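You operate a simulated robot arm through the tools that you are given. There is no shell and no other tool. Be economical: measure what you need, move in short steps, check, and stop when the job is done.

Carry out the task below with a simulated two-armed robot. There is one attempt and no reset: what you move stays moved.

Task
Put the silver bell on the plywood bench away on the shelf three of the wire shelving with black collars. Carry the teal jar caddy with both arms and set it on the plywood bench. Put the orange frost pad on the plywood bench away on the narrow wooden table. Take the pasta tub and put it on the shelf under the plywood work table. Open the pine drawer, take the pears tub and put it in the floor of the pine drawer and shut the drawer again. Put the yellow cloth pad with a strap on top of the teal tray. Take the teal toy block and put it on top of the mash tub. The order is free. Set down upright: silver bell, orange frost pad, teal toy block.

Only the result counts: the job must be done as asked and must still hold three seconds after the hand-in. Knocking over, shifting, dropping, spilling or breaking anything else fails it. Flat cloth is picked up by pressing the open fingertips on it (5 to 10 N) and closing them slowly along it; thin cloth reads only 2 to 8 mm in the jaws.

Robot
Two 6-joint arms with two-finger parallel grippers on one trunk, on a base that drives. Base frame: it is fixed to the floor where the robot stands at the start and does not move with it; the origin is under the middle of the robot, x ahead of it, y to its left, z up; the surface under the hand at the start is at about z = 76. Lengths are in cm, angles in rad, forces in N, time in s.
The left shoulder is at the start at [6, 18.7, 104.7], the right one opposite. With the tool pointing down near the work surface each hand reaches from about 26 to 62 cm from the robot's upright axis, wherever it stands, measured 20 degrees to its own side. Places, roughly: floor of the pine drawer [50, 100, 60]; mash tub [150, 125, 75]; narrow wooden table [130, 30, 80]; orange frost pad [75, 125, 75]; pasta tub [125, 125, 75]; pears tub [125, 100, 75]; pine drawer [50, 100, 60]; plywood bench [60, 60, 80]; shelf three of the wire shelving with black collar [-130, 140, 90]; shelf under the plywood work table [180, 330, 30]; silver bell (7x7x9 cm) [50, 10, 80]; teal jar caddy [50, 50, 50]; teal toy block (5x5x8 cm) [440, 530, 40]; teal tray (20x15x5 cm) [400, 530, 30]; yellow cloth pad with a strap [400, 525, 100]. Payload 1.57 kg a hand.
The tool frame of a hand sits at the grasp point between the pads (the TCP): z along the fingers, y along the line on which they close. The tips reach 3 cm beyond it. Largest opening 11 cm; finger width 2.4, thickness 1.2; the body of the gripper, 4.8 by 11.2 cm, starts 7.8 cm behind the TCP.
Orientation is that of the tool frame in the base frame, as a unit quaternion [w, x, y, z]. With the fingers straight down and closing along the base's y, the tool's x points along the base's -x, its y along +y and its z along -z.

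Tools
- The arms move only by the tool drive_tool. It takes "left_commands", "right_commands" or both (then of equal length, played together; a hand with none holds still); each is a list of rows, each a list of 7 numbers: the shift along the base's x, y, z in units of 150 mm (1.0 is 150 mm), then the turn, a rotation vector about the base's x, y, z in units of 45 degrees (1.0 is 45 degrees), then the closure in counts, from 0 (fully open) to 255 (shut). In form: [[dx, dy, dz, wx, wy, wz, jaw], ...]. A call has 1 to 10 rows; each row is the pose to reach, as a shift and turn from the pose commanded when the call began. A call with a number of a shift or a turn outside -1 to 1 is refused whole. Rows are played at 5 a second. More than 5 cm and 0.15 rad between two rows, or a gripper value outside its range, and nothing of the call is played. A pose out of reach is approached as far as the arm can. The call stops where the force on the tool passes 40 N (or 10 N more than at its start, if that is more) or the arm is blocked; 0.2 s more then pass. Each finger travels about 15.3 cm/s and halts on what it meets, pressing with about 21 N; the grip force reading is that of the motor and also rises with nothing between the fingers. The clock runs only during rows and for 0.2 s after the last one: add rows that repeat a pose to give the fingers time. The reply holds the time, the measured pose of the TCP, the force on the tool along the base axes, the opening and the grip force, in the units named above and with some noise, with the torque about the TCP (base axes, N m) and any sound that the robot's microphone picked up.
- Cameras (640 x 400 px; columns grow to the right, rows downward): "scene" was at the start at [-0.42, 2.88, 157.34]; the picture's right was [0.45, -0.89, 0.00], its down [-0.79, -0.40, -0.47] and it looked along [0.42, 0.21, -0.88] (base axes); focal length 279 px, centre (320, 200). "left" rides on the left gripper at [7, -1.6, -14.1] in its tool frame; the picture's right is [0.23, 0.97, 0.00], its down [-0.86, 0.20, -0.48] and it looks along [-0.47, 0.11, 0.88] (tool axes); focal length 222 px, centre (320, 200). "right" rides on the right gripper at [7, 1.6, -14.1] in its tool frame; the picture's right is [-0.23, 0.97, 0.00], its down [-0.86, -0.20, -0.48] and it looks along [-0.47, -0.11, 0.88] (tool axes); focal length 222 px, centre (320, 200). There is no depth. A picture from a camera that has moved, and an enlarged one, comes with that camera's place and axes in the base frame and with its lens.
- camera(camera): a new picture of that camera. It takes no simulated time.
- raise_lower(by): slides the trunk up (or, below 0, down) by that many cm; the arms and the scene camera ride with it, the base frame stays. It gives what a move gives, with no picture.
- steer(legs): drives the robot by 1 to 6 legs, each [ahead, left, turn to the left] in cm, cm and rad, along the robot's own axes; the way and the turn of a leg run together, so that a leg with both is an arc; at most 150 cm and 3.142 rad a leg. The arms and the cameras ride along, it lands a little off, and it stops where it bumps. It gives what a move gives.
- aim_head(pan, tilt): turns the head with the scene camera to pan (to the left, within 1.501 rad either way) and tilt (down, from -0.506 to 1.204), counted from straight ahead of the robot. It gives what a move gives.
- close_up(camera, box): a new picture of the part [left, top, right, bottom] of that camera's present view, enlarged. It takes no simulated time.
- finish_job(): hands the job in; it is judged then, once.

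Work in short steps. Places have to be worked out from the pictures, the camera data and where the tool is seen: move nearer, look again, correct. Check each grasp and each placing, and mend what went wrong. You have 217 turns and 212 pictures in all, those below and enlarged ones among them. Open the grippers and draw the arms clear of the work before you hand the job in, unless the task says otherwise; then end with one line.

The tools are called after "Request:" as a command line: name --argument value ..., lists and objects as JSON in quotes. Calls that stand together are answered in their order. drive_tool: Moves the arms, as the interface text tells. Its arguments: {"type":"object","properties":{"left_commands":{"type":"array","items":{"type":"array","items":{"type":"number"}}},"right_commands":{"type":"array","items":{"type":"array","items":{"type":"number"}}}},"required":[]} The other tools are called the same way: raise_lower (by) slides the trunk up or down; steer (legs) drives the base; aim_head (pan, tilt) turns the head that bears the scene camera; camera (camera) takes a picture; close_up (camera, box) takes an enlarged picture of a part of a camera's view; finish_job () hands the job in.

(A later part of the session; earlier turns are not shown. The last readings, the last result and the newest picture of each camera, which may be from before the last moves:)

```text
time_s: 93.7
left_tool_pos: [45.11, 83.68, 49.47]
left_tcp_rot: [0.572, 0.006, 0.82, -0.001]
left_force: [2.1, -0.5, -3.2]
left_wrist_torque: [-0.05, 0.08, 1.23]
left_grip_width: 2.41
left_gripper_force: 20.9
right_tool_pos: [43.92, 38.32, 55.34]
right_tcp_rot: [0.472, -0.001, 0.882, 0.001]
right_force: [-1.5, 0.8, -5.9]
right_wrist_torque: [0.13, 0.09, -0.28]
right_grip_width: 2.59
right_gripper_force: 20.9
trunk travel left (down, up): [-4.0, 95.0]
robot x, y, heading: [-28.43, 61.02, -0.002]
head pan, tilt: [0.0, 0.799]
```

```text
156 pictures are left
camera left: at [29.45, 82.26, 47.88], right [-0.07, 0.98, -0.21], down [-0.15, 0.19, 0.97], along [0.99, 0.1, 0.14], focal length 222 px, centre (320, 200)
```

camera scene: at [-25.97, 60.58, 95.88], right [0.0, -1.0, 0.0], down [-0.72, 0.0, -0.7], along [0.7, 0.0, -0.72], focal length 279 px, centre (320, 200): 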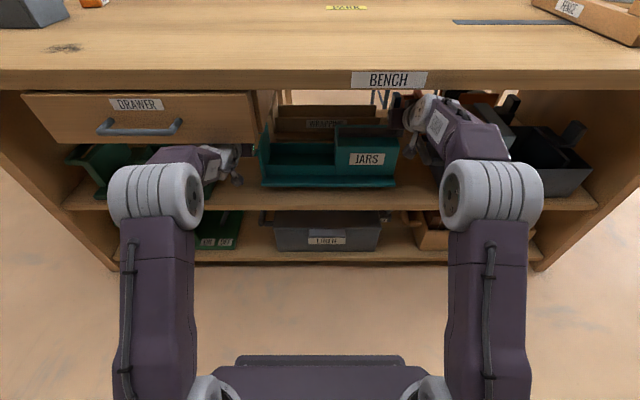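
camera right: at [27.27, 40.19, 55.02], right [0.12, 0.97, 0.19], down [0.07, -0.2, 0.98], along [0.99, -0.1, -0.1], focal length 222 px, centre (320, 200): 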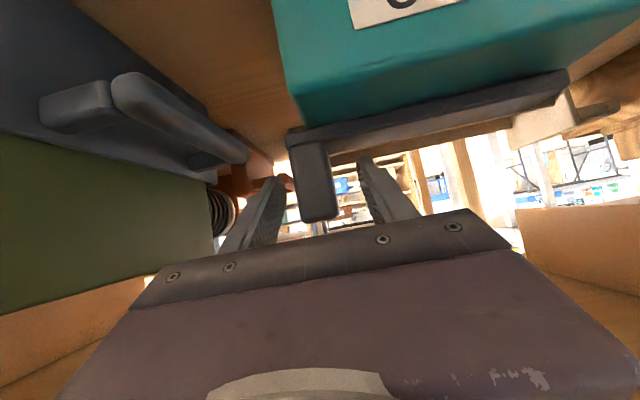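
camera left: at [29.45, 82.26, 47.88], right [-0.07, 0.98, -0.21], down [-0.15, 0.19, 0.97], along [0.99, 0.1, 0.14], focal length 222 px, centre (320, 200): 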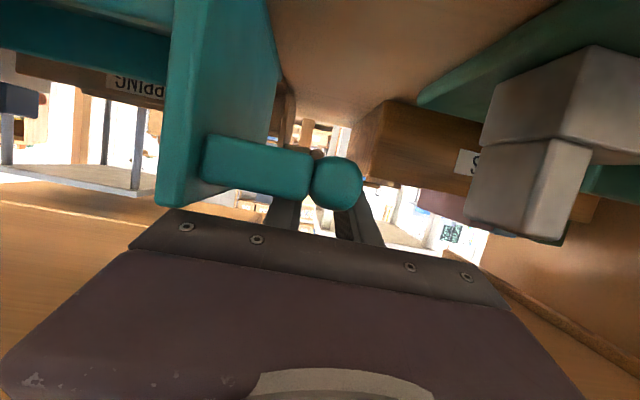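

The 49 cm lift was refused (max 40), so it simply slid back in, unharmed. I back out again and lift in two steps.

Request:
steer --legs '[[-43, 0, 0]]'

Request:
raise_lower --by 30

Request:
raise_lower --by 19

Request:
camera --camera "scene"

```text
time_s: 96.3
left_tool_pos: [1.91, 83.68, 49.66]
left_tcp_rot: [0.572, 0.004, 0.821, 0.001]
left_force: [1.1, 0.1, -3.9]
left_wrist_torque: [0.0, -0.01, 1.17]
left_grip_width: 2.4
left_gripper_force: 21.1
right_tool_pos: [0.8, 38.4, 55.54]
right_tcp_rot: [0.471, -0.001, 0.882, 0.001]
right_force: [-1.7, -0.7, -5.4]
right_wrist_torque: [-0.09, 0.12, -0.44]
right_grip_width: 2.59
right_gripper_force: 21.6
trunk travel left (down, up): [-4.0, 95.0]
robot x, y, heading: [-71.01, 60.35, 0.001]
head pan, tilt: [0.0, 0.799]
```

```text
time_s: 99.3
left_tool_pos: [2.09, 83.65, 79.61]
left_tcp_rot: [0.573, 0.004, 0.82, 0.002]
left_force: [1.1, -0.1, -2.3]
left_wrist_torque: [0.0, -0.04, 1.15]
left_grip_width: 2.41
left_gripper_force: 21.3
right_tool_pos: [0.9, 38.37, 85.36]
right_tcp_rot: [0.472, -0.003, 0.882, 0.002]
right_force: [-1.7, -0.3, -6.4]
right_wrist_torque: [0.02, 0.27, -0.32]
right_grip_width: 2.6
right_gripper_force: 20.7
trunk travel left (down, up): [-34.0, 65.0]
robot x, y, heading: [-71.13, 60.61, 0.006]
head pan, tilt: [0.0, 0.799]
```

```text
time_s: 101.4
left_tool_pos: [1.93, 83.68, 98.46]
left_tcp_rot: [0.572, 0.004, 0.82, 0.001]
left_force: [2.0, 0.3, -2.9]
left_wrist_torque: [0.05, 0.11, 1.17]
left_grip_width: 2.39
left_gripper_force: 21.3
right_tool_pos: [0.84, 38.34, 104.31]
right_tcp_rot: [0.472, -0.002, 0.882, 0.001]
right_force: [-1.8, 1.1, -5.2]
right_wrist_torque: [0.08, 0.03, -0.35]
right_grip_width: 2.57
right_gripper_force: 20.5
trunk travel left (down, up): [-53.0, 46.0]
robot x, y, heading: [-71.02, 60.87, 0.004]
head pan, tilt: [0.0, 0.799]
```

```text
155 pictures are left
camera scene: at [-69.0, 60.45, 144.87], right [0.0, -1.0, 0.0], down [-0.72, 0.0, -0.7], along [0.7, 0.0, -0.72], focal length 279 px, centre (320, 200)
```

scene: 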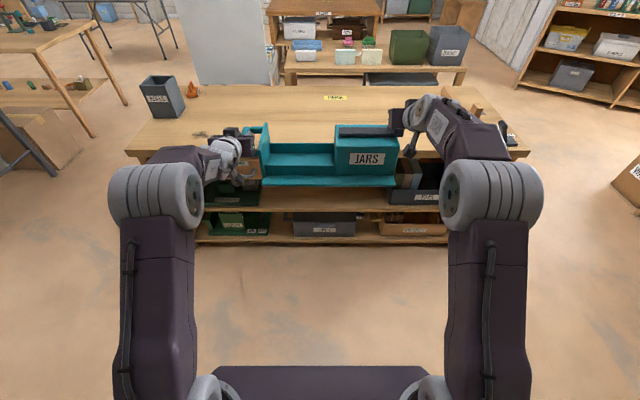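

Caddy is well above the bench. I drive forward 43 cm.

Request:
steer --legs '[[43, 0, 0]]'

Request:
camera --camera "scene"

Request:
camera --camera "left"

```text
time_s: 104.1
left_tool_pos: [46.45, 83.58, 98.63]
left_tcp_rot: [0.572, 0.007, 0.82, -0.001]
left_force: [1.6, -0.3, -3.3]
left_wrist_torque: [-0.03, 0.07, 1.14]
left_grip_width: 2.4
left_gripper_force: 20.6
right_tool_pos: [45.23, 38.29, 104.27]
right_tcp_rot: [0.472, 0.0, 0.882, 0.0]
right_force: [-1.9, 0.4, -7.2]
right_wrist_torque: [0.09, 0.12, -0.31]
right_grip_width: 2.59
right_gripper_force: 20.9
trunk travel left (down, up): [-53.0, 46.0]
robot x, y, heading: [-26.63, 60.63, 0.008]
head pan, tilt: [0.0, 0.799]
```

```text
154 pictures are left
camera scene: at [-24.54, 60.55, 144.88], right [0.0, -1.0, 0.0], down [-0.72, 0.0, -0.7], along [0.7, 0.0, -0.72], focal length 279 px, centre (320, 200)
```

scene: 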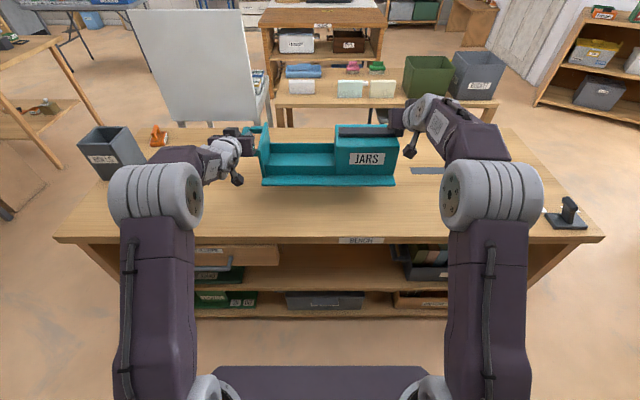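

```text
153 pictures are left
camera left: at [30.89, 82.16, 96.86], right [-0.07, 0.98, -0.21], down [-0.15, 0.19, 0.97], along [0.99, 0.1, 0.14], focal length 222 px, centre (320, 200)
```

left: 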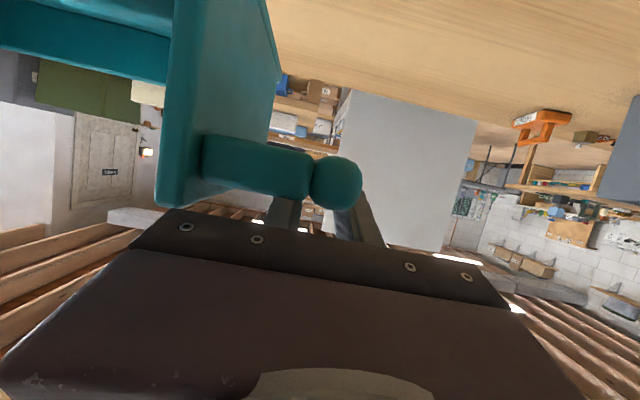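

It hovers over a clear bench area. I lower with the trunk 10 cm, checking forces.

Request:
raise_lower --by -10

Request:
drive_tool --left_commands '[[0, 0, -0.03, 0, 0, 0, 255], [0, 0, -0.05, 0, 0, 0, 255]]' --right_commands '[[0, 0, -0.03, 0, 0, 0, 255], [0, 0, -0.05, 0, 0, 0, 255]]'

```text
time_s: 105.4
left_tool_pos: [46.55, 83.73, 88.65]
left_tcp_rot: [0.573, 0.006, 0.82, 0.0]
left_force: [1.4, -0.3, -3.5]
left_wrist_torque: [0.01, -0.06, 1.15]
left_grip_width: 2.42
left_gripper_force: 20.9
right_tool_pos: [45.11, 38.22, 94.4]
right_tcp_rot: [0.472, 0.0, 0.882, 0.0]
right_force: [-1.9, -0.1, -6.1]
right_wrist_torque: [0.12, 0.27, -0.33]
right_grip_width: 2.6
right_gripper_force: 21.0
trunk travel left (down, up): [-43.0, 56.0]
robot x, y, heading: [-26.95, 61.03, 0.003]
head pan, tilt: [0.0, 0.799]
```

```text
time_s: 106.0
left_tool_pos: [46.49, 83.56, 87.87]
left_tcp_rot: [0.572, 0.006, 0.82, 0.0]
left_force: [1.4, -1.8, -2.8]
left_wrist_torque: [0.11, -0.13, 1.08]
left_grip_width: 2.4
left_gripper_force: 21.4
right_tool_pos: [45.27, 38.21, 93.48]
right_tcp_rot: [0.471, 0.0, 0.882, 0.001]
right_force: [-0.4, 1.6, -5.0]
right_wrist_torque: [0.22, 0.26, -0.44]
right_grip_width: 2.56
right_gripper_force: 20.9
trunk travel left (down, up): [-43.0, 56.0]
robot x, y, heading: [-26.47, 60.08, 0.001]
head pan, tilt: [0.0, 0.799]
```

Nearly touching. A few more millimetres.

Request:
drive_tool --left_commands '[[0, 0, -0.02, 0, 0, 0, 255], [0, 0, -0.035, 0, 0, 0, 255], [0, 0, -0.035, 0, 0, 0, 255]]' --right_commands '[[0, 0, -0.02, 0, 0, 0, 255], [0, 0, -0.035, 0, 0, 0, 255], [0, 0, -0.035, 0, 0, 0, 255]]'

```text
time_s: 106.8
left_tool_pos: [46.47, 83.61, 87.21]
left_tcp_rot: [0.572, 0.006, 0.82, 0.0]
left_force: [2.3, -2.0, -3.1]
left_wrist_torque: [0.09, -0.19, 1.17]
left_grip_width: 2.38
left_gripper_force: 20.8
right_tool_pos: [45.13, 38.21, 92.94]
right_tcp_rot: [0.472, -0.001, 0.882, 0.001]
right_force: [-1.5, 1.5, -5.1]
right_wrist_torque: [0.19, 0.29, -0.23]
right_grip_width: 2.57
right_gripper_force: 20.8
trunk travel left (down, up): [-43.0, 56.0]
robot x, y, heading: [-26.67, 60.48, 0.005]
head pan, tilt: [0.0, 0.799]
```

Request:
drive_tool --left_commands '[[0, 0, -0.02, 0, 0, 0, 255], [0, 0, -0.04, 0, 0, 0, 255], [0, 0, -0.06, 0, 0, 0, 255], [0, 0, -0.06, 0, 0, 0, 255]]' --right_commands '[[0, 0, -0.02, 0, 0, 0, 255], [0, 0, -0.04, 0, 0, 0, 255], [0, 0, -0.06, 0, 0, 0, 255], [0, 0, -0.06, 0, 0, 0, 255]]'

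Request:
camera --camera "scene"

```text
time_s: 107.8
left_tool_pos: [46.34, 83.67, 86.82]
left_tcp_rot: [0.575, 0.007, 0.818, 0.0]
left_force: [4.0, -11.5, 4.2]
left_wrist_torque: [-0.2, 0.4, 1.11]
left_grip_width: 2.42
left_gripper_force: 21.5
right_tool_pos: [45.16, 38.11, 92.5]
right_tcp_rot: [0.475, 0.0, 0.88, 0.0]
right_force: [5.3, 10.6, 6.9]
right_wrist_torque: [-0.17, 0.52, -0.49]
right_grip_width: 2.58
right_gripper_force: 20.9
trunk travel left (down, up): [-43.0, 56.0]
robot x, y, heading: [-26.74, 60.54, 0.002]
head pan, tilt: [0.0, 0.799]
```

```text
152 pictures are left
camera scene: at [-24.79, 60.58, 134.92], right [0.0, -1.0, 0.0], down [-0.72, 0.0, -0.7], along [0.7, 0.0, -0.72], focal length 279 px, centre (320, 200)
```

scene: 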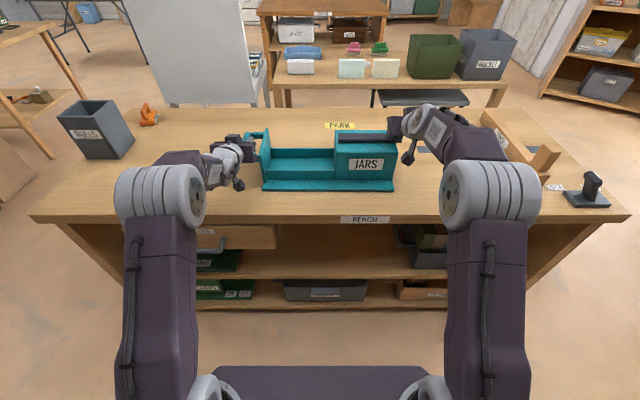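

It rests on the bench. I open both hands partially and back them off along their axes (up and back).

Request:
drive_tool --left_commands '[[0, 0, 0, 0, 0, 0, 200], [0, 0, 0, 0, 0, 0, 139], [0, 0, 0, 0, 0, 0, 139]]' --right_commands '[[0, 0, 0, 0, 0, 0, 200], [0, 0, 0, 0, 0, 0, 115], [0, 0, 0, 0, 0, 0, 115]]'

Request:
drive_tool --left_commands '[[0, 0, 0.1, 0, 0, 0, 139], [0, 0, 0.3, 0, 0, 0, 139], [-0.2, 0, 0.5, 0, 0, 0, 139], [-0.5, 0, 0.6, 0, 0, 0, 139], [-0.8, 0, 0.7, 0, 0, 0, 60], [-1, 0, 0.7, 0, 0, 0, 0]]' --right_commands '[[0, 0, 0.1, 0, 0, 0, 115], [0, 0, 0.3, 0, 0, 0, 115], [-0.2, 0, 0.5, 0, 0, 0, 115], [-0.5, 0, 0.6, 0, 0, 0, 115], [-0.8, 0, 0.7, 0, 0, 0, 60], [-1, 0, 0.7, 0, 0, 0, 0]]'

Request:
camera --camera "scene"

```text
time_s: 108.6
left_tool_pos: [46.43, 83.75, 86.59]
left_tcp_rot: [0.573, 0.006, 0.819, 0.0]
left_force: [-0.5, 0.3, 0.1]
left_wrist_torque: [0.0, -0.02, 0.0]
left_grip_width: 5.0
left_gripper_force: 0.0
right_tool_pos: [45.11, 38.11, 92.16]
right_tcp_rot: [0.471, 0.0, 0.882, 0.0]
right_force: [-0.1, -0.3, -0.5]
right_wrist_torque: [-0.01, 0.02, -0.01]
right_grip_width: 6.04
right_gripper_force: 0.1
trunk travel left (down, up): [-43.0, 56.0]
robot x, y, heading: [-26.42, 60.35, -0.003]
head pan, tilt: [0.0, 0.799]
```

```text
time_s: 110.0
left_tool_pos: [31.13, 83.78, 97.22]
left_tcp_rot: [0.573, 0.005, 0.819, 0.001]
left_force: [-0.8, -0.1, 1.1]
left_wrist_torque: [0.0, 0.01, 0.03]
left_grip_width: 10.97
left_gripper_force: 0.1
right_tool_pos: [29.9, 38.05, 102.83]
right_tcp_rot: [0.473, 0.0, 0.881, 0.0]
right_force: [-0.2, 0.4, -0.2]
right_wrist_torque: [0.0, 0.02, 0.0]
right_grip_width: 11.01
right_gripper_force: 0.1
trunk travel left (down, up): [-43.0, 56.0]
robot x, y, heading: [-26.85, 60.58, 0.0]
head pan, tilt: [0.0, 0.799]
```

```text
151 pictures are left
camera scene: at [-24.89, 60.57, 134.88], right [0.0, -1.0, 0.0], down [-0.72, 0.0, -0.7], along [0.7, 0.0, -0.72], focal length 279 px, centre (320, 200)
```

scene: 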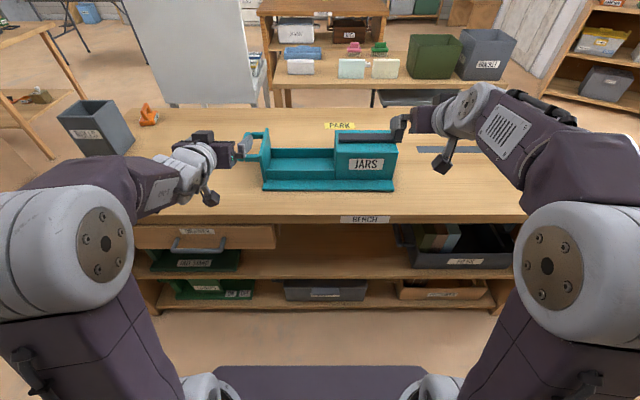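

Caddy is on the bench. Next the orange pad and tubs: I back off and restore both hands to pointing down.

Request:
steer --legs '[[-30, 0, 0]]'

Request:
drive_tool --left_commands '[[0, 0, 0, 0, 0.18, 0, 0], [0, 0, 0, 0, 0.36, 0, 0], [0, 0, 0, 0, 0.54, 0, 0], [0, 0, 0, 0, 0.72, 0, 0], [0, 0, 0, 0, 0.9, 0, 0]]' --right_commands '[[0, 0, 0, 0, 0.18, 0, 0], [0, 0, 0, 0, 0.36, 0, 0], [0, 0, 0, 0, 0.54, 0, 0], [0, 0, 0, 0, 0.72, 0, 0], [0, 0, 0, 0, 0.9, 0, 0]]'

Request:
drive_tool --left_commands '[[-0.1, 0, 0, 0, 0.18, 0, 0], [-0.2, 0, 0, 0, 0.36, 0, 0], [-0.3, 0, 0, 0, 0.54, 0, 0], [-0.4, 0, 0, 0, 0.66, 0, 0]]' --right_commands '[[-0.1, 0, 0, 0, 0.18, 0, 0], [-0.2, 0, 0, 0, 0.36, 0, 0], [-0.3, 0, 0, 0, 0.36, 0, 0], [-0.4, 0, 0, 0, 0.36, 0, 0]]'

Request:
steer --legs '[[0, 125, 0]]'

Request:
aim_head --pan -0.3 --tilt 0.5

Request:
camera --camera "scene"

```text
time_s: 112.1
left_tool_pos: [0.88, 83.91, 97.0]
left_tcp_rot: [0.572, 0.005, 0.82, 0.001]
left_force: [-0.8, 1.2, -0.3]
left_wrist_torque: [0.01, 0.01, -0.02]
left_grip_width: 11.0
left_gripper_force: 0.1
right_tool_pos: [-0.19, 38.15, 102.8]
right_tcp_rot: [0.472, -0.001, 0.882, 0.001]
right_force: [-0.3, -0.4, 0.7]
right_wrist_torque: [0.02, -0.03, -0.03]
right_grip_width: 10.99
right_gripper_force: 0.3
trunk travel left (down, up): [-43.0, 56.0]
robot x, y, heading: [-57.06, 60.56, 0.004]
head pan, tilt: [0.0, 0.799]
```

```text
time_s: 113.3
left_tool_pos: [0.97, 84.04, 97.05]
left_tcp_rot: [0.254, 0.004, 0.967, 0.0]
left_force: [0.5, 0.0, -0.1]
left_wrist_torque: [0.02, -0.02, -0.02]
left_grip_width: 11.03
left_gripper_force: 0.1
left hand out of reach, approached as far as the arm can: row 2
right_tool_pos: [-2.35, 38.31, 101.06]
right_tcp_rot: [0.143, -0.001, 0.99, 0.0]
right_force: [-0.2, 0.5, -0.2]
right_wrist_torque: [0.0, 0.06, 0.01]
right_grip_width: 11.0
right_gripper_force: 0.0
right hand out of reach, approached as far as the arm can: row 5
trunk travel left (down, up): [-43.0, 56.0]
robot x, y, heading: [-56.86, 60.62, 0.003]
head pan, tilt: [0.0, 0.799]
```

```text
time_s: 114.3
left_tool_pos: [-6.61, 83.85, 96.2]
left_tcp_rot: [-0.003, 0.004, 1.0, -0.002]
left_force: [-0.7, -0.1, -0.5]
left_wrist_torque: [-0.01, -0.05, -0.02]
left_grip_width: 11.01
left_gripper_force: 0.1
left hand out of reach, approached as far as the arm can: row 3, 4
right_tool_pos: [-10.16, 38.51, 100.4]
right_tcp_rot: [-0.002, -0.001, 1.0, 0.001]
right_force: [0.5, -1.0, 0.0]
right_wrist_torque: [-0.02, 0.04, 0.03]
right_grip_width: 10.98
right_gripper_force: 0.0
right hand out of reach, approached as far as the arm can: row 1, 2, 3, 4
trunk travel left (down, up): [-43.0, 56.0]
robot x, y, heading: [-57.07, 60.81, 0.005]
head pan, tilt: [0.0, 0.799]
```

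```text
time_s: 120.5
left_tool_pos: [-7.01, 206.76, 96.05]
left_tcp_rot: [-0.002, 0.005, 1.0, -0.003]
left_force: [1.1, 0.7, 0.8]
left_wrist_torque: [-0.03, 0.01, -0.01]
left_grip_width: 11.0
left_gripper_force: 0.2
right_tool_pos: [-10.38, 161.49, 100.36]
right_tcp_rot: [-0.002, -0.001, 1.0, 0.0]
right_force: [0.8, -0.1, 0.9]
right_wrist_torque: [-0.03, 0.0, -0.01]
right_grip_width: 11.01
right_gripper_force: 0.1
trunk travel left (down, up): [-43.0, 56.0]
robot x, y, heading: [-57.16, 183.17, 0.0]
head pan, tilt: [0.0, 0.799]
```

```text
time_s: 121.3
left_tool_pos: [-6.89, 206.68, 96.03]
left_tcp_rot: [-0.003, 0.004, 1.0, -0.002]
left_force: [-0.4, 0.9, 1.3]
left_wrist_torque: [-0.01, -0.01, -0.02]
left_grip_width: 11.01
left_gripper_force: 0.1
right_tool_pos: [-10.33, 161.34, 100.46]
right_tcp_rot: [-0.002, -0.001, 1.0, 0.001]
right_force: [0.5, 0.4, -0.1]
right_wrist_torque: [0.03, -0.01, -0.02]
right_grip_width: 11.02
right_gripper_force: 0.0
trunk travel left (down, up): [-43.0, 56.0]
robot x, y, heading: [-57.2, 183.27, 0.001]
head pan, tilt: [-0.3, 0.499]
```

```text
150 pictures are left
camera scene: at [-54.88, 180.7, 137.47], right [-0.29, -0.96, 0.0], down [-0.46, 0.14, -0.88], along [0.84, -0.26, -0.48], focal length 279 px, centre (320, 200)
```

scene: 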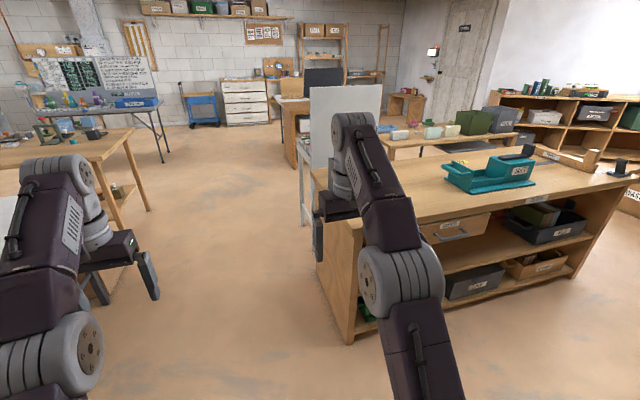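

I strafe a bit further left, drive along the bench end, and turn to face -y.

Request:
steer --legs '[[0, 12, 0], [130, 0, 0], [0, 0, -1.571]]'

Request:
aim_head --pan 0.3 --tilt 0.75

Request:
camera --camera "scene"

```text
time_s: 132.7
left_tool_pos: [96.18, 144.76, 96.06]
left_tcp_rot: [-0.002, 0.722, 0.692, 0.001]
left_force: [0.8, -0.3, 0.2]
left_wrist_torque: [0.01, -0.03, -0.03]
left_grip_width: 11.01
left_gripper_force: 0.0
right_tool_pos: [51.04, 149.56, 100.45]
right_tcp_rot: [0.0, 0.718, 0.696, 0.003]
right_force: [0.5, 0.3, 0.2]
right_wrist_torque: [-0.02, -0.03, -0.04]
right_grip_width: 11.01
right_gripper_force: 0.1
trunk travel left (down, up): [-43.0, 56.0]
robot x, y, heading: [74.46, 195.97, -1.601]
head pan, tilt: [-0.3, 0.499]
```

```text
time_s: 133.7
left_tool_pos: [96.19, 144.76, 96.14]
left_tcp_rot: [-0.003, 0.721, 0.693, 0.0]
left_force: [0.0, 0.0, 0.7]
left_wrist_torque: [0.02, -0.02, 0.01]
left_grip_width: 10.99
left_gripper_force: 0.1
right_tool_pos: [51.01, 149.59, 100.28]
right_tcp_rot: [0.0, 0.718, 0.696, 0.002]
right_force: [0.0, -0.4, 0.3]
right_wrist_torque: [-0.02, 0.03, 0.01]
right_grip_width: 11.0
right_gripper_force: 0.1
trunk travel left (down, up): [-43.0, 56.0]
robot x, y, heading: [74.64, 195.9, -1.601]
head pan, tilt: [0.3, 0.75]
```

```text
149 pictures are left
camera scene: at [76.67, 193.77, 135.29], right [-0.96, -0.27, 0.0], down [-0.18, 0.66, -0.73], along [0.2, -0.7, -0.68], focal length 279 px, centre (320, 200)
```

scene: 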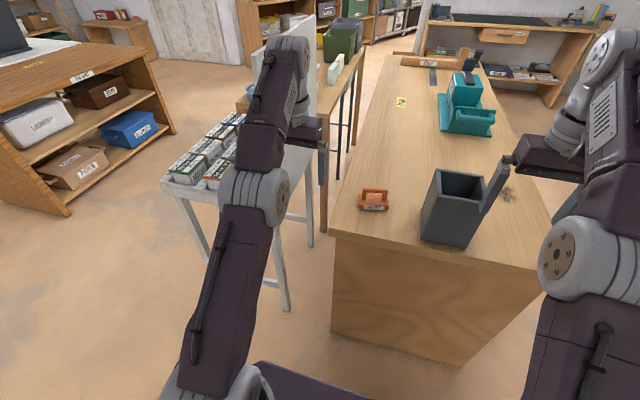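

Request:
close_up --camera "scene" --box '[340, 170, 420, 230]'

Request:
close_up --camera "scene" --box '[140, 0, 380, 220]'

Request:
camera --camera "left"

```text
6.67 times, centred on (380, 200) of scene
camera zoom: at [76.67, 193.77, 135.29], right [-0.96, -0.27, 0.0], down [-0.18, 0.66, -0.73], along [0.2, -0.7, -0.68], focal length 1858 px, centre (-80, 200)
```

zoom: 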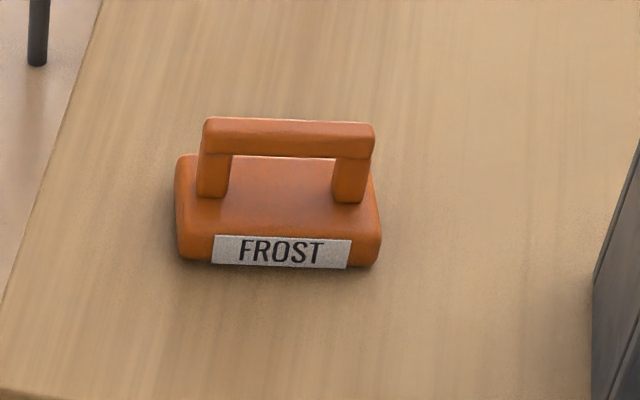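

```text
1.82 times, centred on (260, 110) of scene
camera zoom: at [76.67, 193.77, 135.29], right [-0.96, -0.27, 0.0], down [-0.18, 0.66, -0.73], along [0.2, -0.7, -0.68], focal length 507 px, centre (429, 364)
```

zoom: 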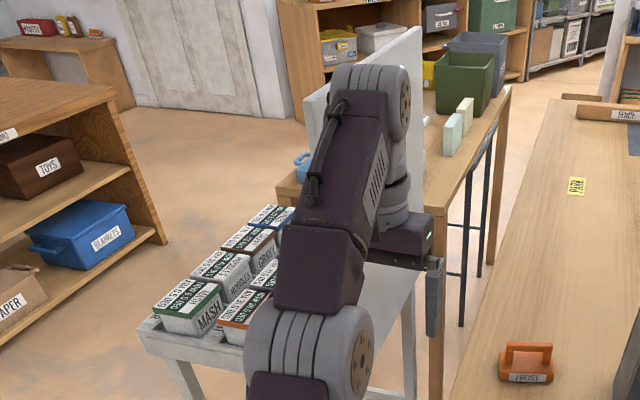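

```text
146 pictures are left
camera left: at [94.86, 151.63, 110.29], right [0.98, 0.19, 0.0], down [0.17, -0.86, 0.47], along [0.09, -0.47, -0.88], focal length 222 px, centre (320, 200)
```

left: 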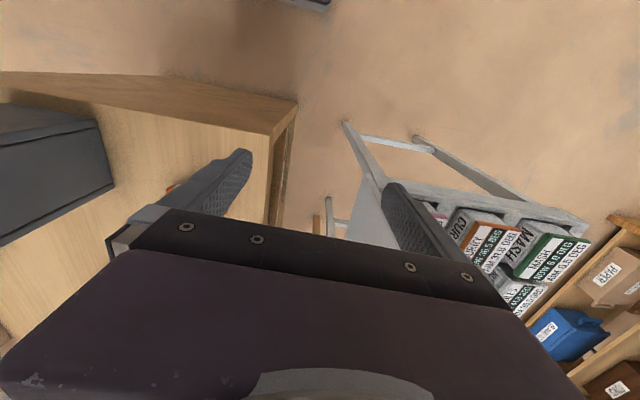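

I take the pad with the left hand (its 7.8 cm handle lies along the closing line). Drive ahead 8 cm and bring the left hand over it.

Request:
steer --legs '[[8, 0, 0.03]]'

Request:
drive_tool --left_commands '[[-0.3, 0, 0, 0, 0, 0, 20], [-0.6, 0, 0, 0, 0, 0, 20], [-0.9, 0, 0, 0, 0, 0, 20], [-1.0, -0.1, 0, 0, 0, 0, 20]]'

Request:
camera --camera "left"

```text
time_s: 134.7
left_tool_pos: [97.6, 137.08, 96.05]
left_tcp_rot: [-0.004, 0.71, 0.704, 0.0]
left_force: [-0.1, -0.6, -0.3]
left_wrist_torque: [0.04, -0.01, -0.01]
left_grip_width: 10.97
left_gripper_force: 0.0
right_tool_pos: [52.23, 140.61, 100.34]
right_tcp_rot: [-0.001, 0.708, 0.707, 0.003]
right_force: [0.5, -0.8, 0.9]
right_wrist_torque: [0.02, 0.0, 0.01]
right_grip_width: 11.01
right_gripper_force: 0.0
trunk travel left (down, up): [-43.0, 56.0]
robot x, y, heading: [74.31, 187.68, -1.57]
head pan, tilt: [0.3, 0.75]
```

```text
time_s: 135.7
left_tool_pos: [82.97, 137.46, 95.1]
left_tcp_rot: [-0.004, 0.711, 0.704, -0.001]
left_force: [0.9, 1.4, -0.5]
left_wrist_torque: [0.02, 0.01, 0.02]
left_grip_width: 10.14
left_gripper_force: 0.0
left hand out of reach, approached as far as the arm can: row 3, 4
right_tool_pos: [52.26, 140.61, 100.24]
right_tcp_rot: [-0.001, 0.707, 0.708, 0.002]
right_force: [0.0, -0.4, 0.5]
right_wrist_torque: [0.0, 0.01, -0.02]
right_grip_width: 11.0
right_gripper_force: 0.1
trunk travel left (down, up): [-43.0, 56.0]
robot x, y, heading: [74.39, 188.06, -1.574]
head pan, tilt: [0.3, 0.75]
```

```text
145 pictures are left
camera left: at [81.58, 144.27, 109.26], right [0.98, 0.22, 0.0], down [0.19, -0.86, 0.47], along [0.1, -0.46, -0.88], focal length 222 px, centre (320, 200)
```

left: 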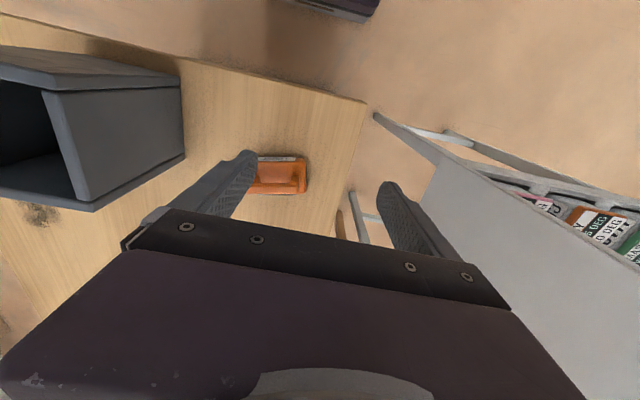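

Shoulders are too low here. I raise the trunk 22 cm, then move on.

Request:
raise_lower --by 22

Request:
drive_tool --left_commands '[[-0.15, -0.1, -0.2, 0, 0, 0, 20], [-0.35, -0.3, -0.4, 0, 0, 0, 20], [-0.35, -0.41, -0.7, 0, 0, 0, 20], [-0.35, -0.41, -1.0, 0, 0, 0, 20]]'

Request:
camera --camera "left"

```text
time_s: 138.1
left_tool_pos: [83.03, 137.4, 117.24]
left_tcp_rot: [-0.002, 0.711, 0.703, 0.0]
left_force: [0.2, 0.8, 0.0]
left_wrist_torque: [0.02, -0.01, 0.03]
left_grip_width: 10.13
left_gripper_force: 0.1
right_tool_pos: [52.23, 140.8, 122.29]
right_tcp_rot: [0.0, 0.707, 0.707, 0.003]
right_force: [0.2, 0.0, -0.1]
right_wrist_torque: [0.01, -0.03, 0.03]
right_grip_width: 11.02
right_gripper_force: 0.1
trunk travel left (down, up): [-65.0, 34.0]
robot x, y, heading: [74.42, 187.34, -1.575]
head pan, tilt: [0.3, 0.75]
```

```text
refused: row 2 steps farther than a row can; nothing moved
```

```text
144 pictures are left
camera left: at [81.59, 144.36, 131.32], right [0.98, 0.22, 0.0], down [0.19, -0.86, 0.47], along [0.1, -0.46, -0.88], focal length 222 px, centre (320, 200)
```

left: 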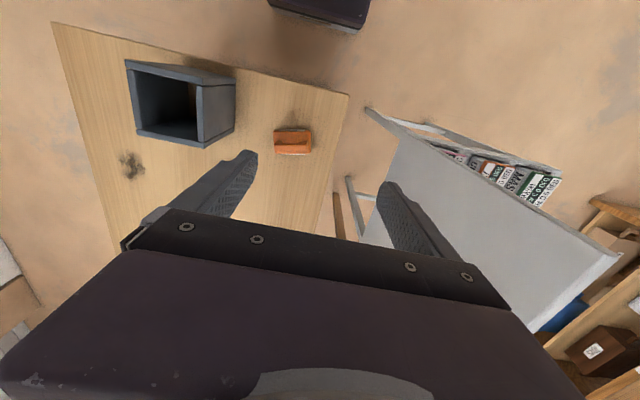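

Request:
drive_tool --left_commands '[[-0.15, -0.1, -0.2, 0, 0, 0, 20], [-0.3, -0.25, -0.4, 0, 0, 0, 20], [-0.35, -0.41, -0.65, 0, 0, 0, 20], [-0.35, -0.41, -0.95, 0, 0, 0, 20], [-0.35, -0.41, -1.0, 0, 0, 0, 20]]'

Request:
camera --camera "left"

```text
time_s: 139.2
left_tool_pos: [78.13, 131.91, 102.0]
left_tcp_rot: [-0.002, 0.711, 0.703, -0.002]
left_force: [0.9, 0.0, -0.6]
left_wrist_torque: [0.01, 0.02, -0.02]
left_grip_width: 10.16
left_gripper_force: 0.1
left hand out of reach, approached as far as the arm can: row 2, 3, 4, 5
right_tool_pos: [52.29, 140.77, 122.43]
right_tcp_rot: [-0.001, 0.707, 0.707, 0.001]
right_force: [-0.1, -0.8, 0.4]
right_wrist_torque: [0.01, 0.06, 0.03]
right_grip_width: 11.01
right_gripper_force: 0.1
trunk travel left (down, up): [-65.0, 34.0]
robot x, y, heading: [74.47, 187.64, -1.574]
head pan, tilt: [0.3, 0.75]
```

```text
143 pictures are left
camera left: at [76.59, 138.93, 116.07], right [0.98, 0.22, 0.0], down [0.19, -0.86, 0.48], along [0.1, -0.46, -0.88], focal length 222 px, centre (320, 200)
```

left: 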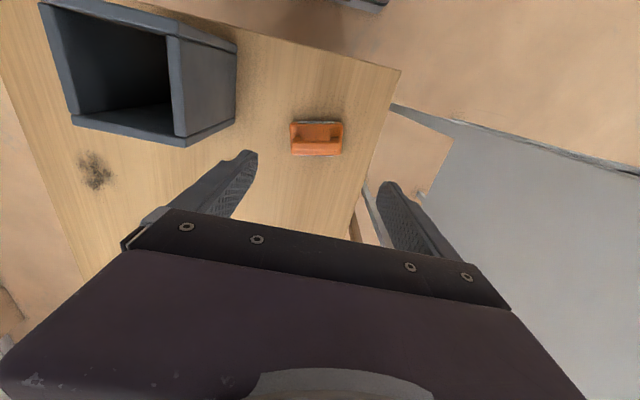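

Request:
drive_tool --left_commands '[[0, -0.05, -0.25, 0, 0, 0, 20], [0, -0.1, -0.5, 0, 0, 0, 20], [0, -0.1, -0.8, 0, 0, 0, 20]]'

Request:
camera --camera "left"

Request:
camera --camera "scene"

```text
time_s: 140.1
left_tool_pos: [77.96, 130.27, 89.85]
left_tcp_rot: [-0.003, 0.711, 0.703, 0.001]
left_force: [-0.3, 0.3, 0.3]
left_wrist_torque: [0.01, 0.03, 0.01]
left_grip_width: 10.14
left_gripper_force: 0.1
left hand out of reach, approached as far as the arm can: row 3
right_tool_pos: [52.26, 140.56, 122.39]
right_tcp_rot: [-0.001, 0.707, 0.707, 0.002]
right_force: [0.2, 0.4, -0.5]
right_wrist_torque: [0.02, -0.02, -0.01]
right_grip_width: 10.97
right_gripper_force: 0.2
trunk travel left (down, up): [-65.0, 34.0]
robot x, y, heading: [74.54, 187.69, -1.57]
head pan, tilt: [0.3, 0.75]
```

```text
142 pictures are left
camera left: at [76.52, 137.1, 104.01], right [0.98, 0.22, 0.0], down [0.19, -0.86, 0.47], along [0.1, -0.46, -0.88], focal length 222 px, centre (320, 200)
```

left: 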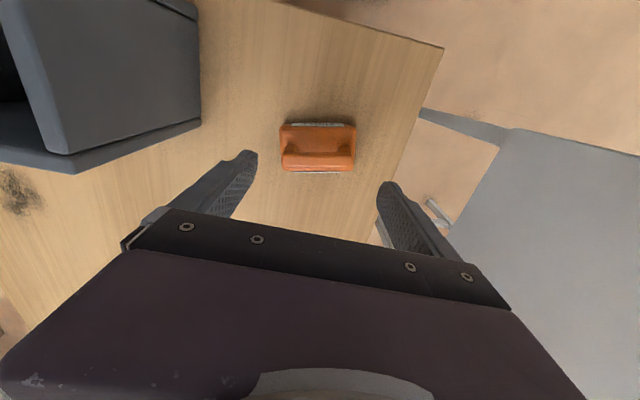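

```text
141 pictures are left
camera scene: at [76.64, 185.62, 157.29], right [-0.95, -0.3, 0.0], down [-0.2, 0.65, -0.73], along [0.22, -0.7, -0.68], focal length 279 px, centre (320, 200)
```

scene: 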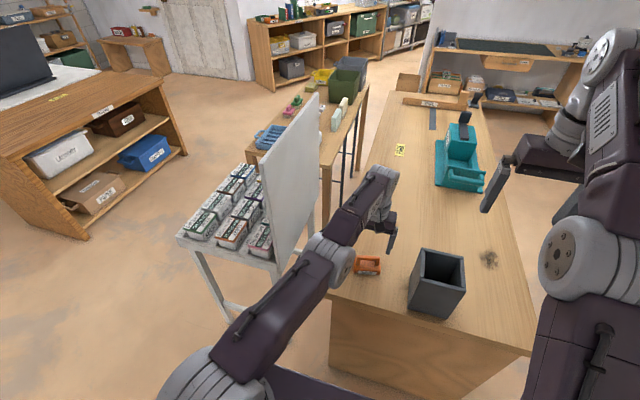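

Pad centre is about (77.8, 129.9). I open fully, lower to grip its base sides.

Request:
drive_tool --left_commands '[[-0.005, -0.02, -0.2, 0, 0, 0, 0], [-0.005, -0.02, -0.4, 0, 0, 0, 0], [-0.005, -0.02, -0.55, 0, 0, 0, 0], [-0.005, -0.02, -0.66, 0, 0, 0, 0]]'

Request:
camera --camera "left"

```text
time_s: 141.1
left_tool_pos: [78.07, 130.41, 80.08]
left_tcp_rot: [-0.002, 0.711, 0.703, -0.001]
left_force: [0.3, 0.0, -0.8]
left_wrist_torque: [0.01, 0.0, 0.02]
left_grip_width: 10.98
left_gripper_force: 0.0
left hand out of reach, approached as far as the arm can: row 3, 4
right_tool_pos: [52.23, 140.71, 122.37]
right_tcp_rot: [0.0, 0.708, 0.706, 0.003]
right_force: [0.3, -1.1, -1.0]
right_wrist_torque: [0.02, 0.02, -0.05]
right_grip_width: 11.0
right_gripper_force: 0.1
trunk travel left (down, up): [-65.0, 34.0]
robot x, y, heading: [74.31, 187.78, -1.578]
head pan, tilt: [0.3, 0.75]
```

```text
140 pictures are left
camera left: at [76.59, 137.34, 94.19], right [0.98, 0.22, 0.0], down [0.19, -0.86, 0.47], along [0.1, -0.46, -0.88], focal length 222 px, centre (320, 200)
```

left: 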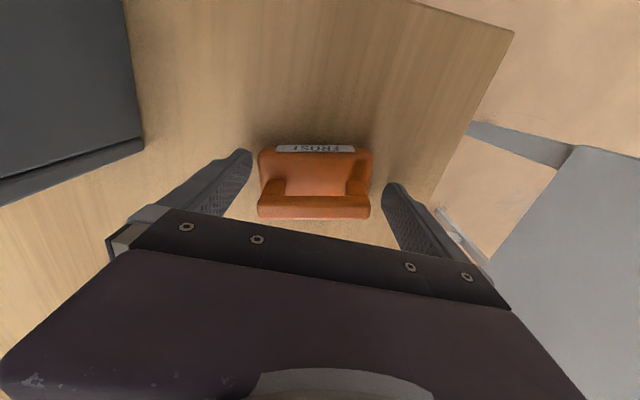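

Well centred. I close and lift.

Request:
drive_tool --left_commands '[[0, 0, 0, 0, 0, 0, 60], [0, 0, 0, 0, 0, 0, 150], [0, 0, 0, 0, 0, 0, 255], [0, 0, 0, 0, 0, 0, 255]]'

Request:
drive_tool --left_commands '[[0, 0, 0.2, 0, 0, 0, 255], [0, 0, 0.5, 0, 0, 0, 255], [0, 0, 0.8, 0, 0, 0, 255], [0, 0, 1.0, 0, 0, 0, 255]]'

Request:
camera --camera "left"

```text
time_s: 142.1
left_tool_pos: [78.06, 130.41, 80.15]
left_tcp_rot: [-0.002, 0.711, 0.703, 0.0]
left_force: [0.5, -0.2, 0.0]
left_wrist_torque: [0.0, -0.03, -0.01]
left_grip_width: 9.26
left_gripper_force: 21.0
right_tool_pos: [52.16, 140.69, 122.43]
right_tcp_rot: [0.0, 0.707, 0.707, 0.002]
right_force: [0.8, -0.4, 0.2]
right_wrist_torque: [0.01, 0.02, 0.0]
right_grip_width: 11.0
right_gripper_force: 0.0
trunk travel left (down, up): [-65.0, 34.0]
robot x, y, heading: [74.39, 187.7, -1.569]
head pan, tilt: [0.3, 0.75]
```

```text
time_s: 143.1
left_tool_pos: [78.02, 130.33, 94.99]
left_tcp_rot: [-0.002, 0.711, 0.703, 0.0]
left_force: [-0.1, -0.2, -1.8]
left_wrist_torque: [-0.03, 0.03, 0.01]
left_grip_width: 9.19
left_gripper_force: 20.3
right_tool_pos: [52.23, 140.73, 122.41]
right_tcp_rot: [0.0, 0.706, 0.708, 0.002]
right_force: [-0.1, 1.2, -0.7]
right_wrist_torque: [-0.03, -0.02, -0.01]
right_grip_width: 11.0
right_gripper_force: 0.2
trunk travel left (down, up): [-65.0, 34.0]
robot x, y, heading: [74.61, 187.68, -1.569]
head pan, tilt: [0.3, 0.75]
```

```text
139 pictures are left
camera left: at [76.46, 137.35, 109.11], right [0.98, 0.22, 0.0], down [0.19, -0.86, 0.47], along [0.1, -0.46, -0.88], focal length 222 px, centre (320, 200)
```

left: 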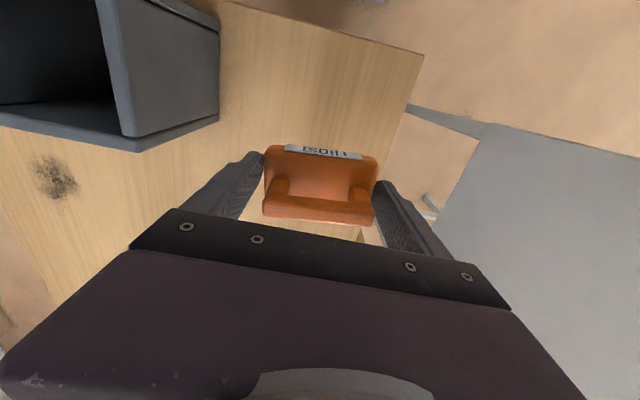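

Pad is held. I back up, strafe to the far aisle (+x), and drive down along the other side of the tables.

Request:
steer --legs '[[-25, 0, 0], [0, 140, 0]]'

Request:
aim_head --pan -0.3 --tilt 0.6

Request:
camera --camera "scene"

```text
time_s: 151.4
left_tool_pos: [215.39, 154.53, 94.8]
left_tcp_rot: [-0.003, 0.717, 0.697, 0.0]
left_force: [0.6, 0.1, -0.6]
left_wrist_torque: [0.0, 0.0, -0.02]
left_grip_width: 9.1
left_gripper_force: 20.9
right_tool_pos: [190.04, 165.47, 122.44]
right_tcp_rot: [0.0, 0.714, 0.701, 0.002]
right_force: [0.6, -0.7, 0.1]
right_wrist_torque: [0.01, 0.01, -0.01]
right_grip_width: 10.99
right_gripper_force: 0.1
trunk travel left (down, up): [-65.0, 34.0]
robot x, y, heading: [212.87, 211.96, -1.588]
head pan, tilt: [0.3, 0.75]
```

```text
time_s: 152.4
left_tool_pos: [215.54, 154.58, 94.85]
left_tcp_rot: [-0.002, 0.717, 0.697, 0.0]
left_force: [-1.0, 0.2, -1.5]
left_wrist_torque: [0.0, 0.01, 0.0]
left_grip_width: 9.13
left_gripper_force: 21.2
right_tool_pos: [189.97, 165.32, 122.38]
right_tcp_rot: [0.0, 0.713, 0.701, 0.002]
right_force: [0.0, 0.4, 1.0]
right_wrist_torque: [0.03, 0.01, 0.0]
right_grip_width: 10.99
right_gripper_force: 0.0
trunk travel left (down, up): [-65.0, 34.0]
robot x, y, heading: [213.01, 211.87, -1.587]
head pan, tilt: [-0.3, 0.6]
```

```text
138 pictures are left
camera scene: at [210.1, 209.53, 158.57], right [-0.95, 0.31, 0.0], down [0.18, 0.54, -0.82], along [-0.26, -0.78, -0.57], focal length 279 px, centre (320, 200)
```

scene: 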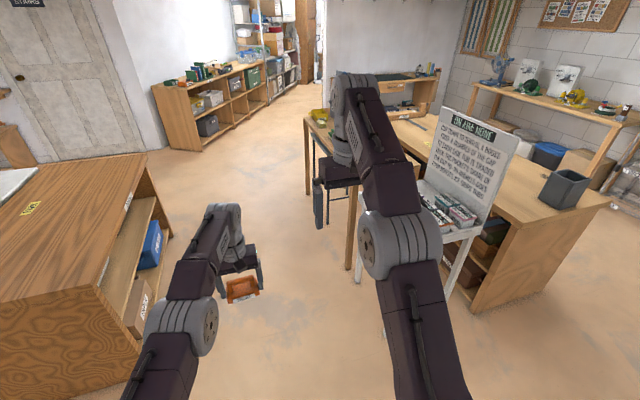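

There's text on the board; I zoom in on it.

Request:
close_up --camera "scene" --box '[410, 100, 530, 240]'

```text
2.86 times, centred on (470, 170) of scene
camera zoom: at [210.1, 209.53, 158.57], right [-0.95, 0.31, 0.0], down [0.18, 0.54, -0.82], along [-0.26, -0.78, -0.57], focal length 796 px, centre (-109, 286)
```

zoom: 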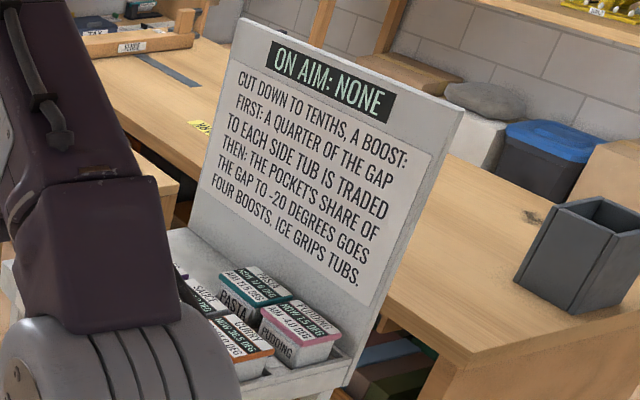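

Just flavour for our purposes. I drive ahead along the aisle, then look at the narrow table.

Request:
steer --legs '[[145, -8, 0.017]]'

Request:
aim_head --pan -1.1 --tilt 0.7

Request:
camera --camera "scene"

```text
time_s: 159.7
left_tool_pos: [205.67, 8.69, 94.86]
left_tcp_rot: [-0.002, 0.716, 0.698, 0.0]
left_force: [0.8, -0.6, -1.3]
left_wrist_torque: [0.03, 0.0, -0.01]
left_grip_width: 9.09
left_gripper_force: 21.4
right_tool_pos: [180.2, 19.41, 122.34]
right_tcp_rot: [0.0, 0.712, 0.703, 0.002]
right_force: [-0.2, 0.0, 0.0]
right_wrist_torque: [0.01, 0.03, -0.04]
right_grip_width: 11.02
right_gripper_force: 0.1
trunk travel left (down, up): [-65.0, 34.0]
robot x, y, heading: [203.58, 66.01, -1.585]
head pan, tilt: [-0.3, 0.6]
```

```text
time_s: 160.8
left_tool_pos: [205.83, 8.65, 94.82]
left_tcp_rot: [-0.003, 0.716, 0.698, -0.001]
left_force: [0.1, -0.1, -0.9]
left_wrist_torque: [-0.01, -0.01, -0.01]
left_grip_width: 9.08
left_gripper_force: 20.2
right_tool_pos: [180.17, 19.27, 122.33]
right_tcp_rot: [0.0, 0.712, 0.702, 0.003]
right_force: [-0.2, 0.8, 0.5]
right_wrist_torque: [-0.01, 0.02, 0.0]
right_grip_width: 11.01
right_gripper_force: 0.0
trunk travel left (down, up): [-65.0, 34.0]
robot x, y, heading: [202.64, 65.84, -1.58]
head pan, tilt: [-1.1, 0.7]
```

```text
136 pictures are left
camera scene: at [195.24, 68.15, 157.71], right [-0.44, 0.9, 0.0], down [0.58, 0.29, -0.76], along [-0.69, -0.34, -0.64], focal length 279 px, centre (320, 200)
```

scene: 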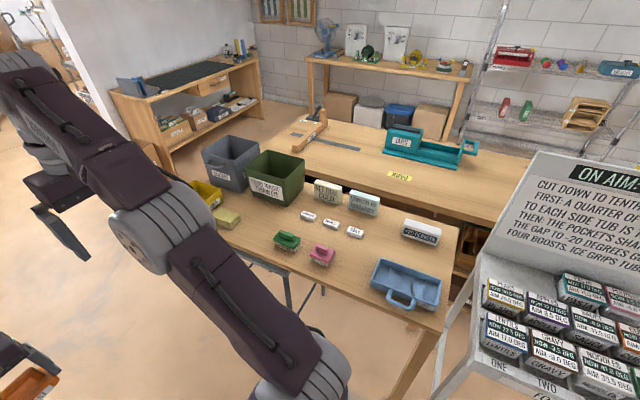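

Request:
close_up --camera "scene" --box '[190, 130, 470, 310]'

Request:
close_up --camera "scene" --box '[440, 230, 640, 400]'

```text
2.22 times, centred on (330, 220) of scene
camera zoom: at [195.24, 68.15, 157.71], right [-0.44, 0.9, 0.0], down [0.58, 0.29, -0.76], along [-0.69, -0.34, -0.64], focal length 619 px, centre (298, 156)
```

zoom: 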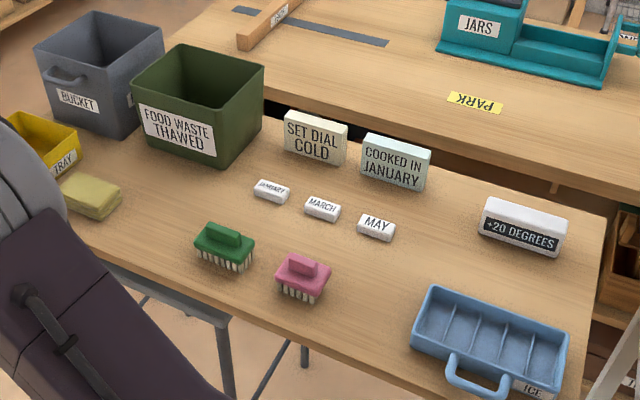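

```text
2.35 times, centred on (540, 315) of scene
camera zoom: at [195.24, 68.15, 157.71], right [-0.44, 0.9, 0.0], down [0.58, 0.29, -0.76], along [-0.69, -0.34, -0.64], focal length 656 px, centre (-198, -71)
```

zoom: 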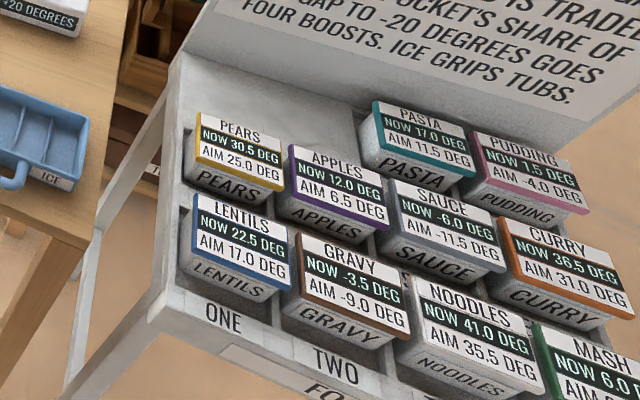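

Free spot on the narrow table is about (123.5, 52.5). I turn to face -x.

Request:
steer --legs '[[0, 0, -1.56], [12, -2, 0]]'

Request:
aim_head --pan 0.1 --tilt 0.85

Request:
camera --camera "scene"

Request:
camera --camera "left"

```text
time_s: 165.8
left_tool_pos: [133.93, 64.0, 95.03]
left_tcp_rot: [-0.002, 1.0, -0.002, 0.002]
left_force: [-0.4, -0.8, -0.8]
left_wrist_torque: [-0.01, 0.0, 0.03]
left_grip_width: 9.03
left_gripper_force: 21.2
right_tool_pos: [144.02, 89.64, 122.43]
right_tcp_rot: [0.001, 1.0, 0.003, 0.002]
right_force: [0.9, 0.0, -0.1]
right_wrist_torque: [0.02, 0.03, 0.04]
right_grip_width: 11.0
right_gripper_force: 0.0
trunk travel left (down, up): [-65.0, 34.0]
robot x, y, heading: [190.93, 67.78, -3.128]
head pan, tilt: [-1.1, 0.7]
```

```text
time_s: 167.2
left_tool_pos: [133.88, 63.94, 94.9]
left_tcp_rot: [-0.002, 1.0, -0.002, 0.002]
left_force: [-0.6, 0.6, -0.8]
left_wrist_torque: [-0.01, 0.03, -0.02]
left_grip_width: 9.01
left_gripper_force: 21.2
right_tool_pos: [143.99, 89.72, 122.39]
right_tcp_rot: [0.0, 1.0, 0.003, 0.001]
right_force: [0.5, 0.4, -0.7]
right_wrist_torque: [0.0, 0.02, 0.02]
right_grip_width: 11.0
right_gripper_force: 0.0
trunk travel left (down, up): [-65.0, 34.0]
robot x, y, heading: [191.0, 67.68, -3.131]
head pan, tilt: [0.099, 0.85]
```

```text
133 pictures are left
camera scene: at [189.17, 67.1, 156.48], right [-0.11, 0.99, 0.0], down [0.75, 0.08, -0.66], along [-0.66, -0.07, -0.75], focal length 279 px, centre (320, 200)
```

scene: 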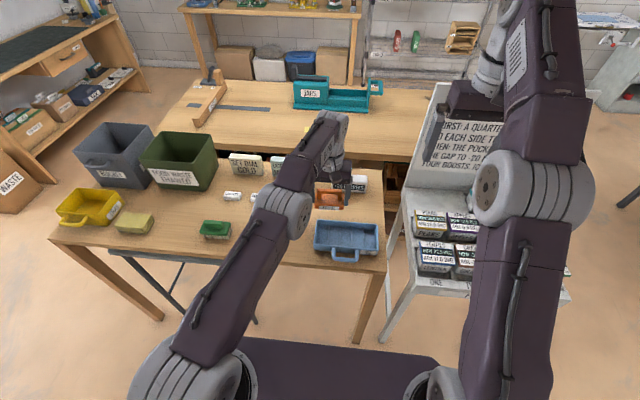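

```text
132 pictures are left
camera left: at [140.78, 65.53, 109.05], right [0.22, -0.97, 0.0], down [-0.86, -0.2, 0.47], along [-0.46, -0.1, -0.88], focal length 222 px, centre (320, 200)
```

left: 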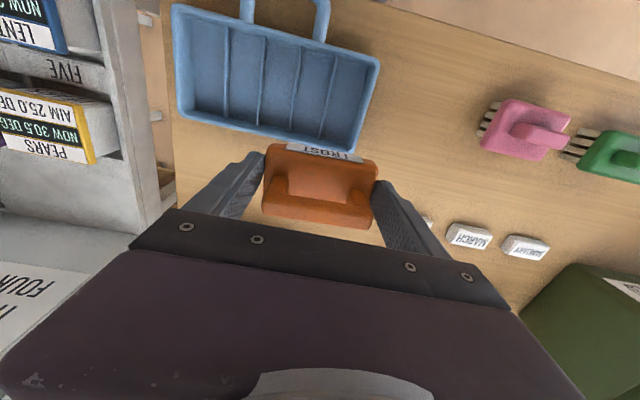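

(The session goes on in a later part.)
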